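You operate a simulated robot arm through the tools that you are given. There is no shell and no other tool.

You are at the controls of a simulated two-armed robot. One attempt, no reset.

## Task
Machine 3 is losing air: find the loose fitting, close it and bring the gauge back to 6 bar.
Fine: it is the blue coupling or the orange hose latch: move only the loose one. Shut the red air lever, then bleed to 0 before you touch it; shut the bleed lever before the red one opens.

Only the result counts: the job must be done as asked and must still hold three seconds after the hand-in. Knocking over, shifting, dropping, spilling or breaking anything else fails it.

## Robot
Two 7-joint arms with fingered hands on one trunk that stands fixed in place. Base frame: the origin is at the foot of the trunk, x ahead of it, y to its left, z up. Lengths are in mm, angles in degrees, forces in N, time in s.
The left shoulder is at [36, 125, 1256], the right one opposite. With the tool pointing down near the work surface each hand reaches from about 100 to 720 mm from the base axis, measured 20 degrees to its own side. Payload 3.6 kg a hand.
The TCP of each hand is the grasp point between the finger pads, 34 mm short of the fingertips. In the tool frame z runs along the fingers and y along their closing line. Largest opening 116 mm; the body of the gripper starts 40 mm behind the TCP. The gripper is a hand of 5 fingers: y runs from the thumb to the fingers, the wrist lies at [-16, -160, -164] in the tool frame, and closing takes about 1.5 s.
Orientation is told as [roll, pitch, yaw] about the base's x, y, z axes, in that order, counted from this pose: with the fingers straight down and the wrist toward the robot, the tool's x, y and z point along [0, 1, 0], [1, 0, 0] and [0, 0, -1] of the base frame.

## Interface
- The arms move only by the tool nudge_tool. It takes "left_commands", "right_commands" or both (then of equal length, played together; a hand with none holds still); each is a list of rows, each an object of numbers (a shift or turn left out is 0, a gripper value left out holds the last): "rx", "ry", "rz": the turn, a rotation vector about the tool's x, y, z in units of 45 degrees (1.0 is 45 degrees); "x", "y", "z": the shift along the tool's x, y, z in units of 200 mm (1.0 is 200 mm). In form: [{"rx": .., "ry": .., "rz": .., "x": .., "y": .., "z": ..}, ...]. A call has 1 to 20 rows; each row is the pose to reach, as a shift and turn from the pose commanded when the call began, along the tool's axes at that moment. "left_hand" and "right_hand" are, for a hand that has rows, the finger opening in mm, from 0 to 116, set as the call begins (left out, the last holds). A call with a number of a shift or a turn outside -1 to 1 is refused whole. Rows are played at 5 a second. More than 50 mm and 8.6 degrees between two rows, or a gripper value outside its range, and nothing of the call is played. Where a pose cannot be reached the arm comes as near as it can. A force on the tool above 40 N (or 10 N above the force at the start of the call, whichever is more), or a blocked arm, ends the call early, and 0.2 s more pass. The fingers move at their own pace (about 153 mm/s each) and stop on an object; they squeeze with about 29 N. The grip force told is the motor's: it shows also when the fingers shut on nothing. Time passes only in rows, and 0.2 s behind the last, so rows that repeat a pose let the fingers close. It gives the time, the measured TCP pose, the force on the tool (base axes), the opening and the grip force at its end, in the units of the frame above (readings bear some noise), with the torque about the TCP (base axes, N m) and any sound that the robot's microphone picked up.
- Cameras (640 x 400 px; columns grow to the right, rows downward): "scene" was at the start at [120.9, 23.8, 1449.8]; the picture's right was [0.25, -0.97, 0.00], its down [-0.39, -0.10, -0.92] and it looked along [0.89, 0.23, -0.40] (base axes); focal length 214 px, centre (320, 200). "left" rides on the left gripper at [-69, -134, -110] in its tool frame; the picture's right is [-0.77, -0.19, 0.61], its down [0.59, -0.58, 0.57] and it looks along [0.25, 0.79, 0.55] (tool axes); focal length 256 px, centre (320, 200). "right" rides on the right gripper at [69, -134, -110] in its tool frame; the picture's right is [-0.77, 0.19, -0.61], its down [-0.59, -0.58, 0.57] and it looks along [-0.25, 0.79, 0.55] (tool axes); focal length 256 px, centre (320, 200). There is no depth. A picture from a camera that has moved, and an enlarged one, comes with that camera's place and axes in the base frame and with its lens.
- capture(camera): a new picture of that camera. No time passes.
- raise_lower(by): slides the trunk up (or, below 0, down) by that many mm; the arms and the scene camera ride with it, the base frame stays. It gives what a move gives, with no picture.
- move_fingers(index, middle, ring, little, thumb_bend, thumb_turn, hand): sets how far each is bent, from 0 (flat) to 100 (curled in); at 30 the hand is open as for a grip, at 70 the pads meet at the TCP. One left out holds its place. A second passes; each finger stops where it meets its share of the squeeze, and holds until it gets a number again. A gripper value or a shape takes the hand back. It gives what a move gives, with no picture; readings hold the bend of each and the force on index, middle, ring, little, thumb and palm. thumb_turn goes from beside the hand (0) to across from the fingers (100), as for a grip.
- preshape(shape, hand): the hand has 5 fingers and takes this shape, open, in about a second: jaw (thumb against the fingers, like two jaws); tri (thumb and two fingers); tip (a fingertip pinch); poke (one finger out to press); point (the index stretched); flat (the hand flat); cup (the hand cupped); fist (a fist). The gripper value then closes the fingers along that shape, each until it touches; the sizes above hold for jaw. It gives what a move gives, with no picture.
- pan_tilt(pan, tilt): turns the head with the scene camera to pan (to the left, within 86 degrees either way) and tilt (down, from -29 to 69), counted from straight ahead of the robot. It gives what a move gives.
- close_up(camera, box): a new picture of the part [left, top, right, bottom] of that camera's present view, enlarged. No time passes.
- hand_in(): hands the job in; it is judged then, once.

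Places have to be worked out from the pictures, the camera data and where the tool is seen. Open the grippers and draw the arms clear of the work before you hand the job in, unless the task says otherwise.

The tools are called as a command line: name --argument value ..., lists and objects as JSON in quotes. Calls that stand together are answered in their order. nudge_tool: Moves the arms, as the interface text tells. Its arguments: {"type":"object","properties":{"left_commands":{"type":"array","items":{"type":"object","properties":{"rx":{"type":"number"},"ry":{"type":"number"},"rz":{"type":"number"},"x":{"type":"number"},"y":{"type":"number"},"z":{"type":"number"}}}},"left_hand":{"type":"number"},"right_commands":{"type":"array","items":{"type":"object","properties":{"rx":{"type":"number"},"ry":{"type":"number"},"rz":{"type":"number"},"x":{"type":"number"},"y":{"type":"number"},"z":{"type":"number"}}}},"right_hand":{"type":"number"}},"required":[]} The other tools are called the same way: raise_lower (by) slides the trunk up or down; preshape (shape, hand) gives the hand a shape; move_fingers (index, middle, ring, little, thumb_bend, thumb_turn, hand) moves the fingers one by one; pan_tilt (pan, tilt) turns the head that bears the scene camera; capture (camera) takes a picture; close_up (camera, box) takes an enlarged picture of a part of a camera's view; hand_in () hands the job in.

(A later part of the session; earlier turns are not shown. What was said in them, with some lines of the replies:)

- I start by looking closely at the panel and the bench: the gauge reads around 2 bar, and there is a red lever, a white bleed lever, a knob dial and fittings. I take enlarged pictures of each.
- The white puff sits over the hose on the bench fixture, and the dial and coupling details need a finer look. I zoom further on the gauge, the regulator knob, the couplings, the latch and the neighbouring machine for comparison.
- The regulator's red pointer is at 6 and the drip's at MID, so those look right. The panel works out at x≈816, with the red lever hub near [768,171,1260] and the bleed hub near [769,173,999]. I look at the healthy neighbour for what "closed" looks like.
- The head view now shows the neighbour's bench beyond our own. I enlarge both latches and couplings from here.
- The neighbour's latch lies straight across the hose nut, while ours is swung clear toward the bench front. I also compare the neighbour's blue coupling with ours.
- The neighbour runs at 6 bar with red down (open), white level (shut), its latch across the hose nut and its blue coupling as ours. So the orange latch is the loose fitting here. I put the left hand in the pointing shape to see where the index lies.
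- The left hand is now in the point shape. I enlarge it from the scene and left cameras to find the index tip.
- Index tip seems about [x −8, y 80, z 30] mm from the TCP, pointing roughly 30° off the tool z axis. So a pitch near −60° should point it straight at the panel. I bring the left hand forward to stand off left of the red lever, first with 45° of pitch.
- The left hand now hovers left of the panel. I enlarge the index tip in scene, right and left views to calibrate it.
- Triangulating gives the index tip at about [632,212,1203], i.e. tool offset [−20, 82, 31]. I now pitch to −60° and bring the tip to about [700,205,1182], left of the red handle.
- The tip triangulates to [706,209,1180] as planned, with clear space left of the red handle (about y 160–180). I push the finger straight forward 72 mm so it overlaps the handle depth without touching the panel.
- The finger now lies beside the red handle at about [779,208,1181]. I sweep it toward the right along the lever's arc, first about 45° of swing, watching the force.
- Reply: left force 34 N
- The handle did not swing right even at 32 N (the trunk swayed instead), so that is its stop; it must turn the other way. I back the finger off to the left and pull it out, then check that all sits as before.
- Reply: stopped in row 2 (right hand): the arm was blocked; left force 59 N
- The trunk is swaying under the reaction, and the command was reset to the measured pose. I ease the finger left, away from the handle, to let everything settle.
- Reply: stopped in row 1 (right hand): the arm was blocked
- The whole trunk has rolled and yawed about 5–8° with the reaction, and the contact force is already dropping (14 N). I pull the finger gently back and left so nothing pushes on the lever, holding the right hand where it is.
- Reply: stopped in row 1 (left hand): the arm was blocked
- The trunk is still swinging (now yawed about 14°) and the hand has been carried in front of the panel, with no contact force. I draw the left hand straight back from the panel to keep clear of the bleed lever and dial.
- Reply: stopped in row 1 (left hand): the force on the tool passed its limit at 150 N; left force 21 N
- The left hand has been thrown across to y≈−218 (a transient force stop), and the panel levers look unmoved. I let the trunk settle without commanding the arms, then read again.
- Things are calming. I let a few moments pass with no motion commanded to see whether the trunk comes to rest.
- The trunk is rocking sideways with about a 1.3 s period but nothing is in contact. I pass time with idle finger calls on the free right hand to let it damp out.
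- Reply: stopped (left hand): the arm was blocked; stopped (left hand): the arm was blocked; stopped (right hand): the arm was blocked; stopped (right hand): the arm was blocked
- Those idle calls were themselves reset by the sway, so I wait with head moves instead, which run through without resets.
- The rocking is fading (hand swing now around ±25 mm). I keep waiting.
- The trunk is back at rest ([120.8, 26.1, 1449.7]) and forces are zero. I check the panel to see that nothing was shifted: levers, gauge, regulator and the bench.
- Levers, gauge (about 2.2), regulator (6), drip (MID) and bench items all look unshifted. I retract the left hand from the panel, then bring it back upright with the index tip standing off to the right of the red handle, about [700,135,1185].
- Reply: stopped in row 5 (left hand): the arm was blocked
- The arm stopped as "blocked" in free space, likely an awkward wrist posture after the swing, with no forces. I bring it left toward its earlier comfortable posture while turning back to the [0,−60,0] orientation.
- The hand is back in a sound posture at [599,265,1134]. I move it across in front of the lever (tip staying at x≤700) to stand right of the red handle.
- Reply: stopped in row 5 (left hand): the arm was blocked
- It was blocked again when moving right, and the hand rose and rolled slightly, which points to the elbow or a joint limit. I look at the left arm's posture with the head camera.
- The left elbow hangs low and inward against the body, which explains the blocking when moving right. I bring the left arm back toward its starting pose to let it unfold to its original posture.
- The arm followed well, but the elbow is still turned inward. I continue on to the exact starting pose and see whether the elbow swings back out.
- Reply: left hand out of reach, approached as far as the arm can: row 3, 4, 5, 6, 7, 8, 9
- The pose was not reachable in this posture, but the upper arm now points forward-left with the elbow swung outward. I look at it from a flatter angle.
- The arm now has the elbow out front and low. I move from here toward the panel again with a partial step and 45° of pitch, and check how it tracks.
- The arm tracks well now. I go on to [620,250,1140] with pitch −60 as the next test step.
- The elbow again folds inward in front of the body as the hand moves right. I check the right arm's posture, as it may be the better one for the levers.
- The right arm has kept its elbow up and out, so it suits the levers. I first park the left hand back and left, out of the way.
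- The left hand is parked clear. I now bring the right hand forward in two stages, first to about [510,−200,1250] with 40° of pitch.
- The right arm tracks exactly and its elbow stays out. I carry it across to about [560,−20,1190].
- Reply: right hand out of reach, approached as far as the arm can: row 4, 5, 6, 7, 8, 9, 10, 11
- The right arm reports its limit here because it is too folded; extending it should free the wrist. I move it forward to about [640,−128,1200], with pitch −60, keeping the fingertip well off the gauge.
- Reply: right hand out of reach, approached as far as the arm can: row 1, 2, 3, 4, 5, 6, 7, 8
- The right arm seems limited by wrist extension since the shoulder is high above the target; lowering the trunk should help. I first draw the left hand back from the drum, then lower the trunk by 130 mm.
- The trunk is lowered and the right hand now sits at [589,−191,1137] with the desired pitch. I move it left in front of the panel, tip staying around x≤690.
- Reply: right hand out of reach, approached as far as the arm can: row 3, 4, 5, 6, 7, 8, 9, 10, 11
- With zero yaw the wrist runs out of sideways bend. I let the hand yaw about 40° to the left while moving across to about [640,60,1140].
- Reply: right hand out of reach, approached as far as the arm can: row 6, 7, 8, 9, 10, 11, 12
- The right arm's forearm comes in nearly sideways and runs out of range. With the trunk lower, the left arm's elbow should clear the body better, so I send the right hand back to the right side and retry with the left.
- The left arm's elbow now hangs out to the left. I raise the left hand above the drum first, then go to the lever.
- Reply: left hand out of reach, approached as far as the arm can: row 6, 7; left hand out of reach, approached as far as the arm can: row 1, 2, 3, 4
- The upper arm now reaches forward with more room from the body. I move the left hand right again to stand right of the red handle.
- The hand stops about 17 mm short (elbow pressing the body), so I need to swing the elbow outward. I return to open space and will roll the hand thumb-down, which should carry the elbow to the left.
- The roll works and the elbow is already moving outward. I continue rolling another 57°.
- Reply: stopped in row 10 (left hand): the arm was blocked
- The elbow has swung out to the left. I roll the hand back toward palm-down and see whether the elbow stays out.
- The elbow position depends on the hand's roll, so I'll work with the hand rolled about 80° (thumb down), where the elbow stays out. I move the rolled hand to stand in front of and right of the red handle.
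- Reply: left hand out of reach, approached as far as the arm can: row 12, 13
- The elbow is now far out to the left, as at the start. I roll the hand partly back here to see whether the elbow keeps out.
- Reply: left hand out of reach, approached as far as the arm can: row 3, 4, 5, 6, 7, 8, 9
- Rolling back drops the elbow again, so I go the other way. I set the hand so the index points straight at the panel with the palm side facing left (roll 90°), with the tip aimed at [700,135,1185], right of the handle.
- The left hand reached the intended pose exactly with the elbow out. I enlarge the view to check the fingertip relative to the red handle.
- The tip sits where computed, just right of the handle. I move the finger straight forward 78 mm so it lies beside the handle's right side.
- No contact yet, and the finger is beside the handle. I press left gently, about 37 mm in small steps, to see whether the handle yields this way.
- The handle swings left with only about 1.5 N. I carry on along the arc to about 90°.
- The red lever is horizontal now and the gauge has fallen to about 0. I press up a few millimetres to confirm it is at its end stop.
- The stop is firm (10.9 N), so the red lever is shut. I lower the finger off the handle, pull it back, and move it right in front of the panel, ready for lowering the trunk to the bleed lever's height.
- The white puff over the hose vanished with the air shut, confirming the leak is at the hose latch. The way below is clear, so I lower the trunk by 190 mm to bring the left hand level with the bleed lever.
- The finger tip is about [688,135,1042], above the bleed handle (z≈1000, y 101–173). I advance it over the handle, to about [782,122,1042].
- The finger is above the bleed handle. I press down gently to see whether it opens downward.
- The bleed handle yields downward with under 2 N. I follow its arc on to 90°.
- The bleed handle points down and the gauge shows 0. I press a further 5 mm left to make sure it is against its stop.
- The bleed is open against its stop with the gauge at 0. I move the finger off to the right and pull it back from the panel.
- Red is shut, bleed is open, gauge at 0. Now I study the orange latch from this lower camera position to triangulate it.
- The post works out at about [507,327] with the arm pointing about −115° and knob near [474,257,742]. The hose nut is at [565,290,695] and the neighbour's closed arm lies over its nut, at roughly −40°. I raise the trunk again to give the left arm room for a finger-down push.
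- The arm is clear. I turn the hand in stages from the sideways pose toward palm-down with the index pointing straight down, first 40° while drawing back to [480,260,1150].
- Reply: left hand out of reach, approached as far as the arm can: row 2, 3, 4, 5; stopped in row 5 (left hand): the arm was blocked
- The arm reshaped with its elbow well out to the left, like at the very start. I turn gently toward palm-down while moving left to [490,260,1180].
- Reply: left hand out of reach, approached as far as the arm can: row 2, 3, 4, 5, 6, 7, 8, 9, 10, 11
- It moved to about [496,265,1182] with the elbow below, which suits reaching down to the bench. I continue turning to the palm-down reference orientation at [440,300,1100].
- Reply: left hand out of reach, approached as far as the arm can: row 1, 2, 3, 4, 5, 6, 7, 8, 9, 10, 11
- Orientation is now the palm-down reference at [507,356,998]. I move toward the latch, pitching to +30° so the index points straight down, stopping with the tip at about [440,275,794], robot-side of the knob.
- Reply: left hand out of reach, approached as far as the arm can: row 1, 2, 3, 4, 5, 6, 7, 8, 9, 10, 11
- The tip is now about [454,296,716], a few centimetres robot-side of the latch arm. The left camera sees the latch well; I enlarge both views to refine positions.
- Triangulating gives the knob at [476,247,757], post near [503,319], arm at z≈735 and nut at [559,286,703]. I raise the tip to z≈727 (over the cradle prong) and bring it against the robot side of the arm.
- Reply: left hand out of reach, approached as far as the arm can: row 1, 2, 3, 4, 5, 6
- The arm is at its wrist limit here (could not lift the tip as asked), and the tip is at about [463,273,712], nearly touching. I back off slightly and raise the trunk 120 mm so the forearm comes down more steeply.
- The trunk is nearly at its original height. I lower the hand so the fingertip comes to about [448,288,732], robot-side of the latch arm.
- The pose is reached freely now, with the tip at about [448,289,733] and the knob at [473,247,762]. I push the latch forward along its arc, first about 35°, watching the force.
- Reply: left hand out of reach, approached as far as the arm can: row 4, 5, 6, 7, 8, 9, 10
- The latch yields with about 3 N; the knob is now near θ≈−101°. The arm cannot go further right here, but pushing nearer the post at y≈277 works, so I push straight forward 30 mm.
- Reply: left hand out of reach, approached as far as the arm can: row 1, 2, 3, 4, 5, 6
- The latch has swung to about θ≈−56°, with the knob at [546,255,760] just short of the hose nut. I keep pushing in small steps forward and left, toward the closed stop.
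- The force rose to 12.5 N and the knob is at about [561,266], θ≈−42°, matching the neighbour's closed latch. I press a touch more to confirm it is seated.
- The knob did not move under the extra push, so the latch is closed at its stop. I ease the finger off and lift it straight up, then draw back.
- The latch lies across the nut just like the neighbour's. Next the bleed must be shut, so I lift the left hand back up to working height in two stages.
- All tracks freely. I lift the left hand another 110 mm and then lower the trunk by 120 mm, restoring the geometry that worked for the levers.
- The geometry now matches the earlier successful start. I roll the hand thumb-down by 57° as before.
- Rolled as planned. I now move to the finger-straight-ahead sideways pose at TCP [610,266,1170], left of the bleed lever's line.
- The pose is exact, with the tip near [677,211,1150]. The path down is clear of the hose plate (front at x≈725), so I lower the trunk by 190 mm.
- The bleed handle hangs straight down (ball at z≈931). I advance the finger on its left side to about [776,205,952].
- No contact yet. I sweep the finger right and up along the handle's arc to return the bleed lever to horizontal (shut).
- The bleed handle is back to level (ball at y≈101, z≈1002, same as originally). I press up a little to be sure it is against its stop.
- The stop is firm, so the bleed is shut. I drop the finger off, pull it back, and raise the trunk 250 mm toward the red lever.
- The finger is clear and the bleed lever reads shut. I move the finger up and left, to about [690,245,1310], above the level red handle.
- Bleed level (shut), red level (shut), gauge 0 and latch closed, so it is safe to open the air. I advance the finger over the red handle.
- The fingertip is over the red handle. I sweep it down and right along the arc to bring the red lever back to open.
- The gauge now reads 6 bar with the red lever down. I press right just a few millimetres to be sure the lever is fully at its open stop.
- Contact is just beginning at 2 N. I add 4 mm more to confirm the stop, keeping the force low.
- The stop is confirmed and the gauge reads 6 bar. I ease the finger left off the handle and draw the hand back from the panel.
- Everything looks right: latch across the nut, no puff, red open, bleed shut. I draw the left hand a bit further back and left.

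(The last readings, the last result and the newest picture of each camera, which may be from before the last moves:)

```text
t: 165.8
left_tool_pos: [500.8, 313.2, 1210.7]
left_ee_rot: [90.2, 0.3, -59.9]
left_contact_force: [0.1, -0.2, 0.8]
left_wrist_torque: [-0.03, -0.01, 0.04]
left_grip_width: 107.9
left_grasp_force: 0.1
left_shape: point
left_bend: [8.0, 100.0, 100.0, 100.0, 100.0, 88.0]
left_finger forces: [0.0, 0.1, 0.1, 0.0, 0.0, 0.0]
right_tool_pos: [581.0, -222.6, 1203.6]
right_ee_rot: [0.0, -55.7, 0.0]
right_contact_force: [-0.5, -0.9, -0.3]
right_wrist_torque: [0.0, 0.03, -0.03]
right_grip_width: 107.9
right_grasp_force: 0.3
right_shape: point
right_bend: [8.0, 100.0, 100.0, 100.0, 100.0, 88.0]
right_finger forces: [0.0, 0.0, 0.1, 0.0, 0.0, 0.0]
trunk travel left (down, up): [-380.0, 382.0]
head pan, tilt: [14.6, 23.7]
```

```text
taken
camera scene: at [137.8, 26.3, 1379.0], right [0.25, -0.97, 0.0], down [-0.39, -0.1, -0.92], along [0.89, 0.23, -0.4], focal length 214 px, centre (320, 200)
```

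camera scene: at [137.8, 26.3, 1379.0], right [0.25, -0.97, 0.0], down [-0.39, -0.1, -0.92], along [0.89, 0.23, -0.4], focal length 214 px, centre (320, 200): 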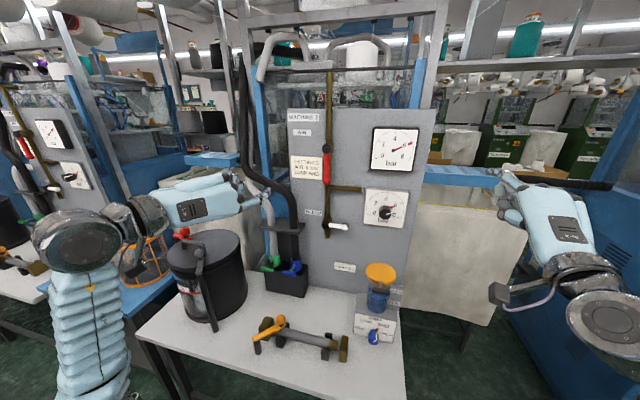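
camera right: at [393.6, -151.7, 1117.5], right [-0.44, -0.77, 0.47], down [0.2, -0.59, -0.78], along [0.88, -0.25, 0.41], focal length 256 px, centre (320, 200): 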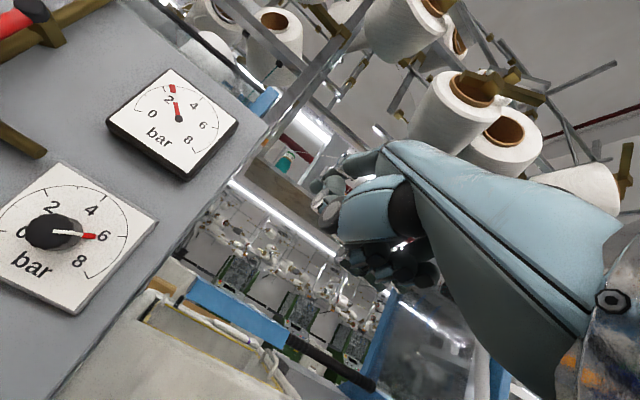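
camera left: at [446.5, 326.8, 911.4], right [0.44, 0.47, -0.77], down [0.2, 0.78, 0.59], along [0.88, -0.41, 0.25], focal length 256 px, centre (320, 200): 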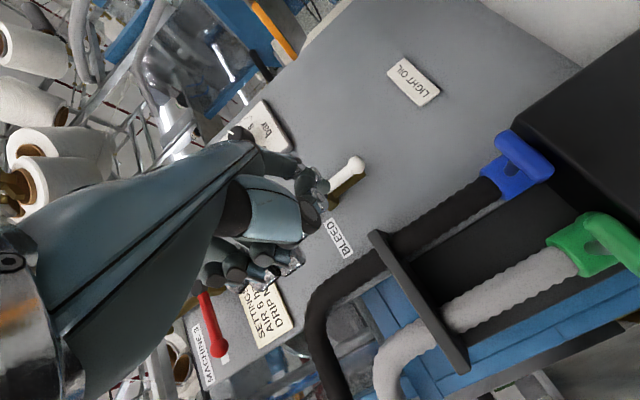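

The left hand is well clear. I open both hands and pull the right one back a little too.

nudge_tool --right_commands '[{"y": -0.045, "z": -0.066}, {"y": -0.09, "z": -0.132}, {"y": -0.135, "z": -0.198}, {"y": -0.18, "z": -0.264}, {"y": -0.225, "z": -0.33}, {"y": -0.225, "z": -0.33}]'

preshape --hand "left" --shape "jaw"

preshape --hand "right" --shape "jaw"

capture --camera "scene"

close_up --camera "scene" --box '[280, 110, 430, 250]'

close_up --camera "scene" --box '[140, 220, 410, 380]'

```text
t: 167.2
left_tool_pos: [500.9, 313.5, 1211.7]
left_ee_rot: [90.1, 0.2, -59.9]
left_contact_force: [-0.3, 0.4, -0.2]
left_wrist_torque: [-0.01, 0.02, 0.01]
left_grip_width: 108.2
left_grasp_force: 0.0
left_shape: point
left_bend: [8.0, 100.0, 100.0, 100.0, 100.0, 88.0]
left_finger forces: [0.1, 0.0, 0.0, 0.0, 0.0, 0.1]
right_tool_pos: [499.5, -223.0, 1203.3]
right_ee_rot: [0.0, -55.6, 0.0]
right_contact_force: [0.5, 0.1, 0.9]
right_wrist_torque: [0.02, -0.02, 0.03]
right_grip_width: 107.8
right_grasp_force: 0.0
right_shape: point
right_bend: [8.0, 100.0, 100.0, 100.0, 100.0, 88.0]
right_finger forces: [0.0, 0.0, 0.0, 0.0, 0.0, 0.0]
trunk travel left (down, up): [-380.0, 382.0]
head pan, tilt: [14.6, 23.7]
```

```text
t: 168.1
left_tool_pos: [501.2, 314.0, 1211.4]
left_ee_rot: [90.2, 0.4, -59.7]
left_contact_force: [-0.1, -0.2, -0.6]
left_wrist_torque: [0.02, -0.02, 0.0]
left_grip_width: 116.1
left_grasp_force: 0.0
left_shape: jaw
left_bend: [30.0, 30.0, 30.0, 30.0, 30.0, 97.0]
left_finger forces: [0.0, 0.0, 0.0, 0.1, 0.0, 0.0]
right_tool_pos: [500.6, -222.3, 1204.0]
right_ee_rot: [-0.1, -55.8, 0.0]
right_contact_force: [0.9, -0.1, -0.3]
right_wrist_torque: [-0.02, -0.01, 0.01]
right_grip_width: 108.1
right_grasp_force: 0.1
right_shape: point
right_bend: [8.0, 100.0, 100.0, 100.0, 100.0, 88.0]
right_finger forces: [0.1, 0.0, 0.0, 0.1, 0.0, 0.0]
trunk travel left (down, up): [-380.0, 382.0]
head pan, tilt: [14.6, 23.7]
```

```text
t: 169.0
left_tool_pos: [500.9, 314.4, 1211.9]
left_ee_rot: [90.2, 0.3, -59.8]
left_contact_force: [0.7, -0.4, -0.4]
left_wrist_torque: [0.0, 0.0, -0.02]
left_grip_width: 116.1
left_grasp_force: 0.1
left_shape: jaw
left_bend: [30.0, 30.0, 30.0, 30.0, 30.0, 97.0]
left_finger forces: [0.0, 0.0, 0.1, 0.1, 0.1, 0.0]
right_tool_pos: [500.0, -223.2, 1203.6]
right_ee_rot: [0.0, -55.7, 0.1]
right_contact_force: [-0.3, -1.0, -0.8]
right_wrist_torque: [0.01, 0.0, 0.01]
right_grip_width: 116.0
right_grasp_force: 0.0
right_shape: jaw
right_bend: [30.0, 30.0, 30.0, 30.0, 30.0, 97.0]
right_finger forces: [0.0, 0.0, 0.0, 0.0, 0.0, 0.1]
trunk travel left (down, up): [-380.0, 382.0]
head pan, tilt: [14.6, 23.7]
```

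```text
taken
camera scene: at [137.7, 26.4, 1379.0], right [0.25, -0.97, 0.0], down [-0.39, -0.1, -0.92], along [0.89, 0.23, -0.4], focal length 214 px, centre (320, 200)
```

scene: 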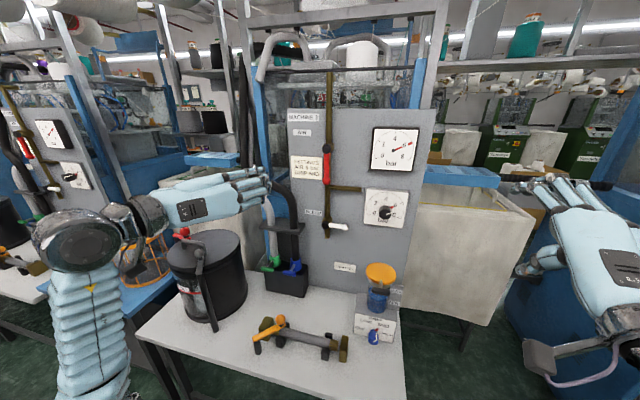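

```text
2.86 times, centred on (355, 180) of scene
camera zoom: at [137.7, 26.4, 1379.0], right [0.25, -0.97, 0.0], down [-0.39, -0.1, -0.92], along [0.89, 0.23, -0.4], focal length 613 px, centre (220, 257)
```

zoom: 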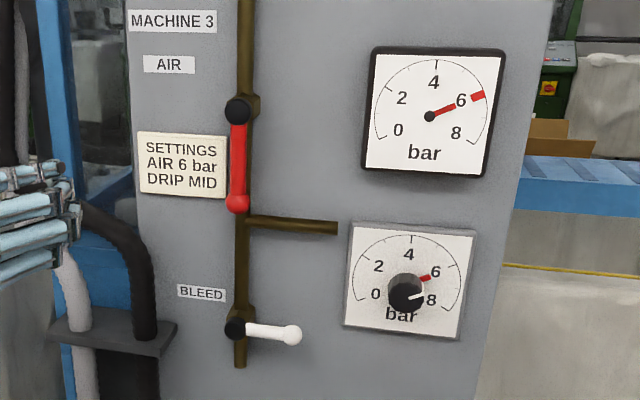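

```text
2.37 times, centred on (275, 300) of scene
camera zoom: at [137.7, 26.4, 1379.0], right [0.25, -0.97, 0.0], down [-0.39, -0.1, -0.92], along [0.89, 0.23, -0.4], focal length 508 px, centre (427, -37)
```

zoom: 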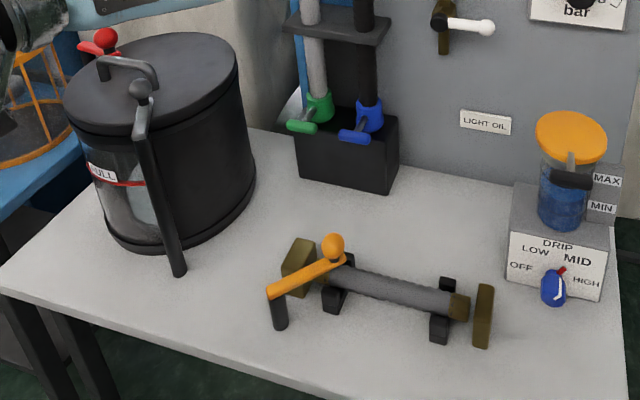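

Both hands are open and clear. I zoom on the gauge, regulator and latch one last time.

close_up --camera "scene" --box '[365, 120, 425, 175]'

close_up --camera "scene" --box '[240, 300, 360, 370]'

close_up --camera "scene" --box '[30, 110, 100, 200]'

close_up --camera "scene" --box '[355, 180, 415, 245]'

```text
7.27 times, centred on (395, 148) of scene
camera zoom: at [137.7, 26.4, 1379.0], right [0.25, -0.97, 0.0], down [-0.39, -0.1, -0.92], along [0.89, 0.23, -0.4], focal length 1560 px, centre (-226, 582)
```

zoom: 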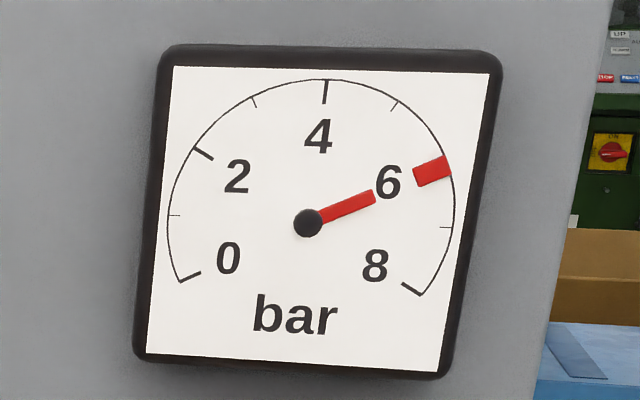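

```text
5.33 times, centred on (300, 335) of scene
camera zoom: at [137.7, 26.4, 1379.0], right [0.25, -0.97, 0.0], down [-0.39, -0.1, -0.92], along [0.89, 0.23, -0.4], focal length 1144 px, centre (427, -520)
```

zoom: 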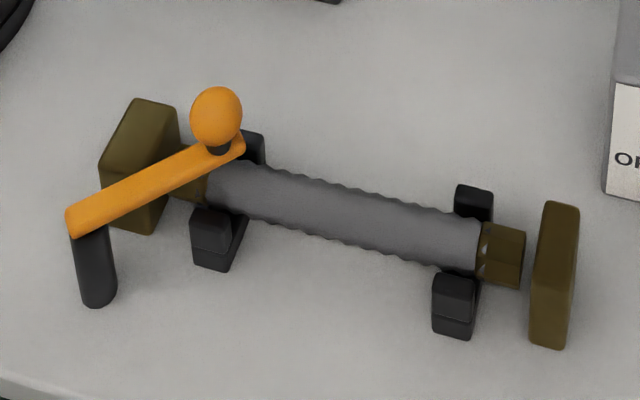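

```text
4.44 times, centred on (65, 155) of scene
camera zoom: at [137.7, 26.4, 1379.0], right [0.25, -0.97, 0.0], down [-0.39, -0.1, -0.92], along [0.89, 0.23, -0.4], focal length 953 px, centre (1453, 400)
```

zoom: 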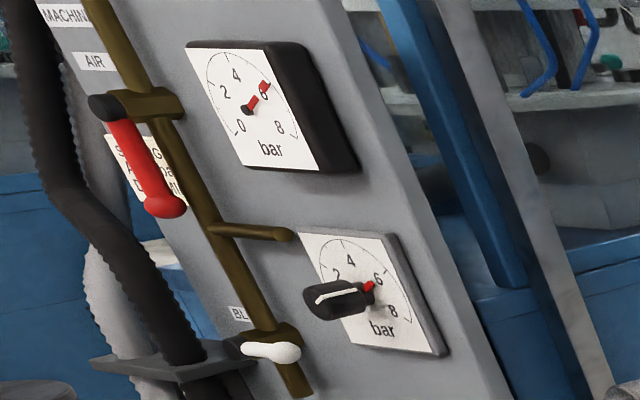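

```text
6.15 times, centred on (385, 212) of scene
camera zoom: at [137.7, 26.4, 1379.0], right [0.25, -0.97, 0.0], down [-0.39, -0.1, -0.92], along [0.89, 0.23, -0.4], focal length 1320 px, centre (-80, 123)
```

zoom: 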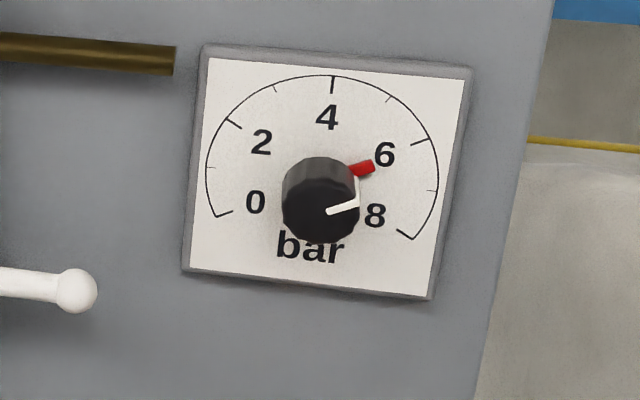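

The needle covers the 6 mark, the regulator is still at 6 and the drip at MID. The latch is closed over the nut, bleed shut and red open, with both arms clear, so I hand the job in.

hand_in

```text
The job is handed in.
```

Machine 3 is back at 6 bar. The loose fitting was the orange hose latch, which is now closed over the hose nut; I did not touch the blue coupling. The job is handed in, and I have not seen the judge's result.

- **Order followed:** I shut the red lever, opened the bleed until the gauge read 0, closed the latch, shut the bleed, then opened the red lever.
- **Evidence for the latch:** it was swung clear of the hose, while the healthy neighbouring machine's latch lay across its nut. Air was puffing over the hose, stopped when the supply was shut, and did not return once the air was back on.
- **End state:** the red lever is open and the bleed lever is shut. The regulator is still at 6 and the drip at MID. Both hands are open and drawn back from the work.

**Mishap on the way:** I first pushed the red lever against its stop, in the wrong direction. The reaction made the trunk sway hard, and the left hand was thrown across in front of the panel, with a momentary 150 N force stop. I let it settle before carrying on. In the pictures afterwards the levers, gauge, regulator, drip and bench items looked undisturbed, but I can only judge that from the cameras.
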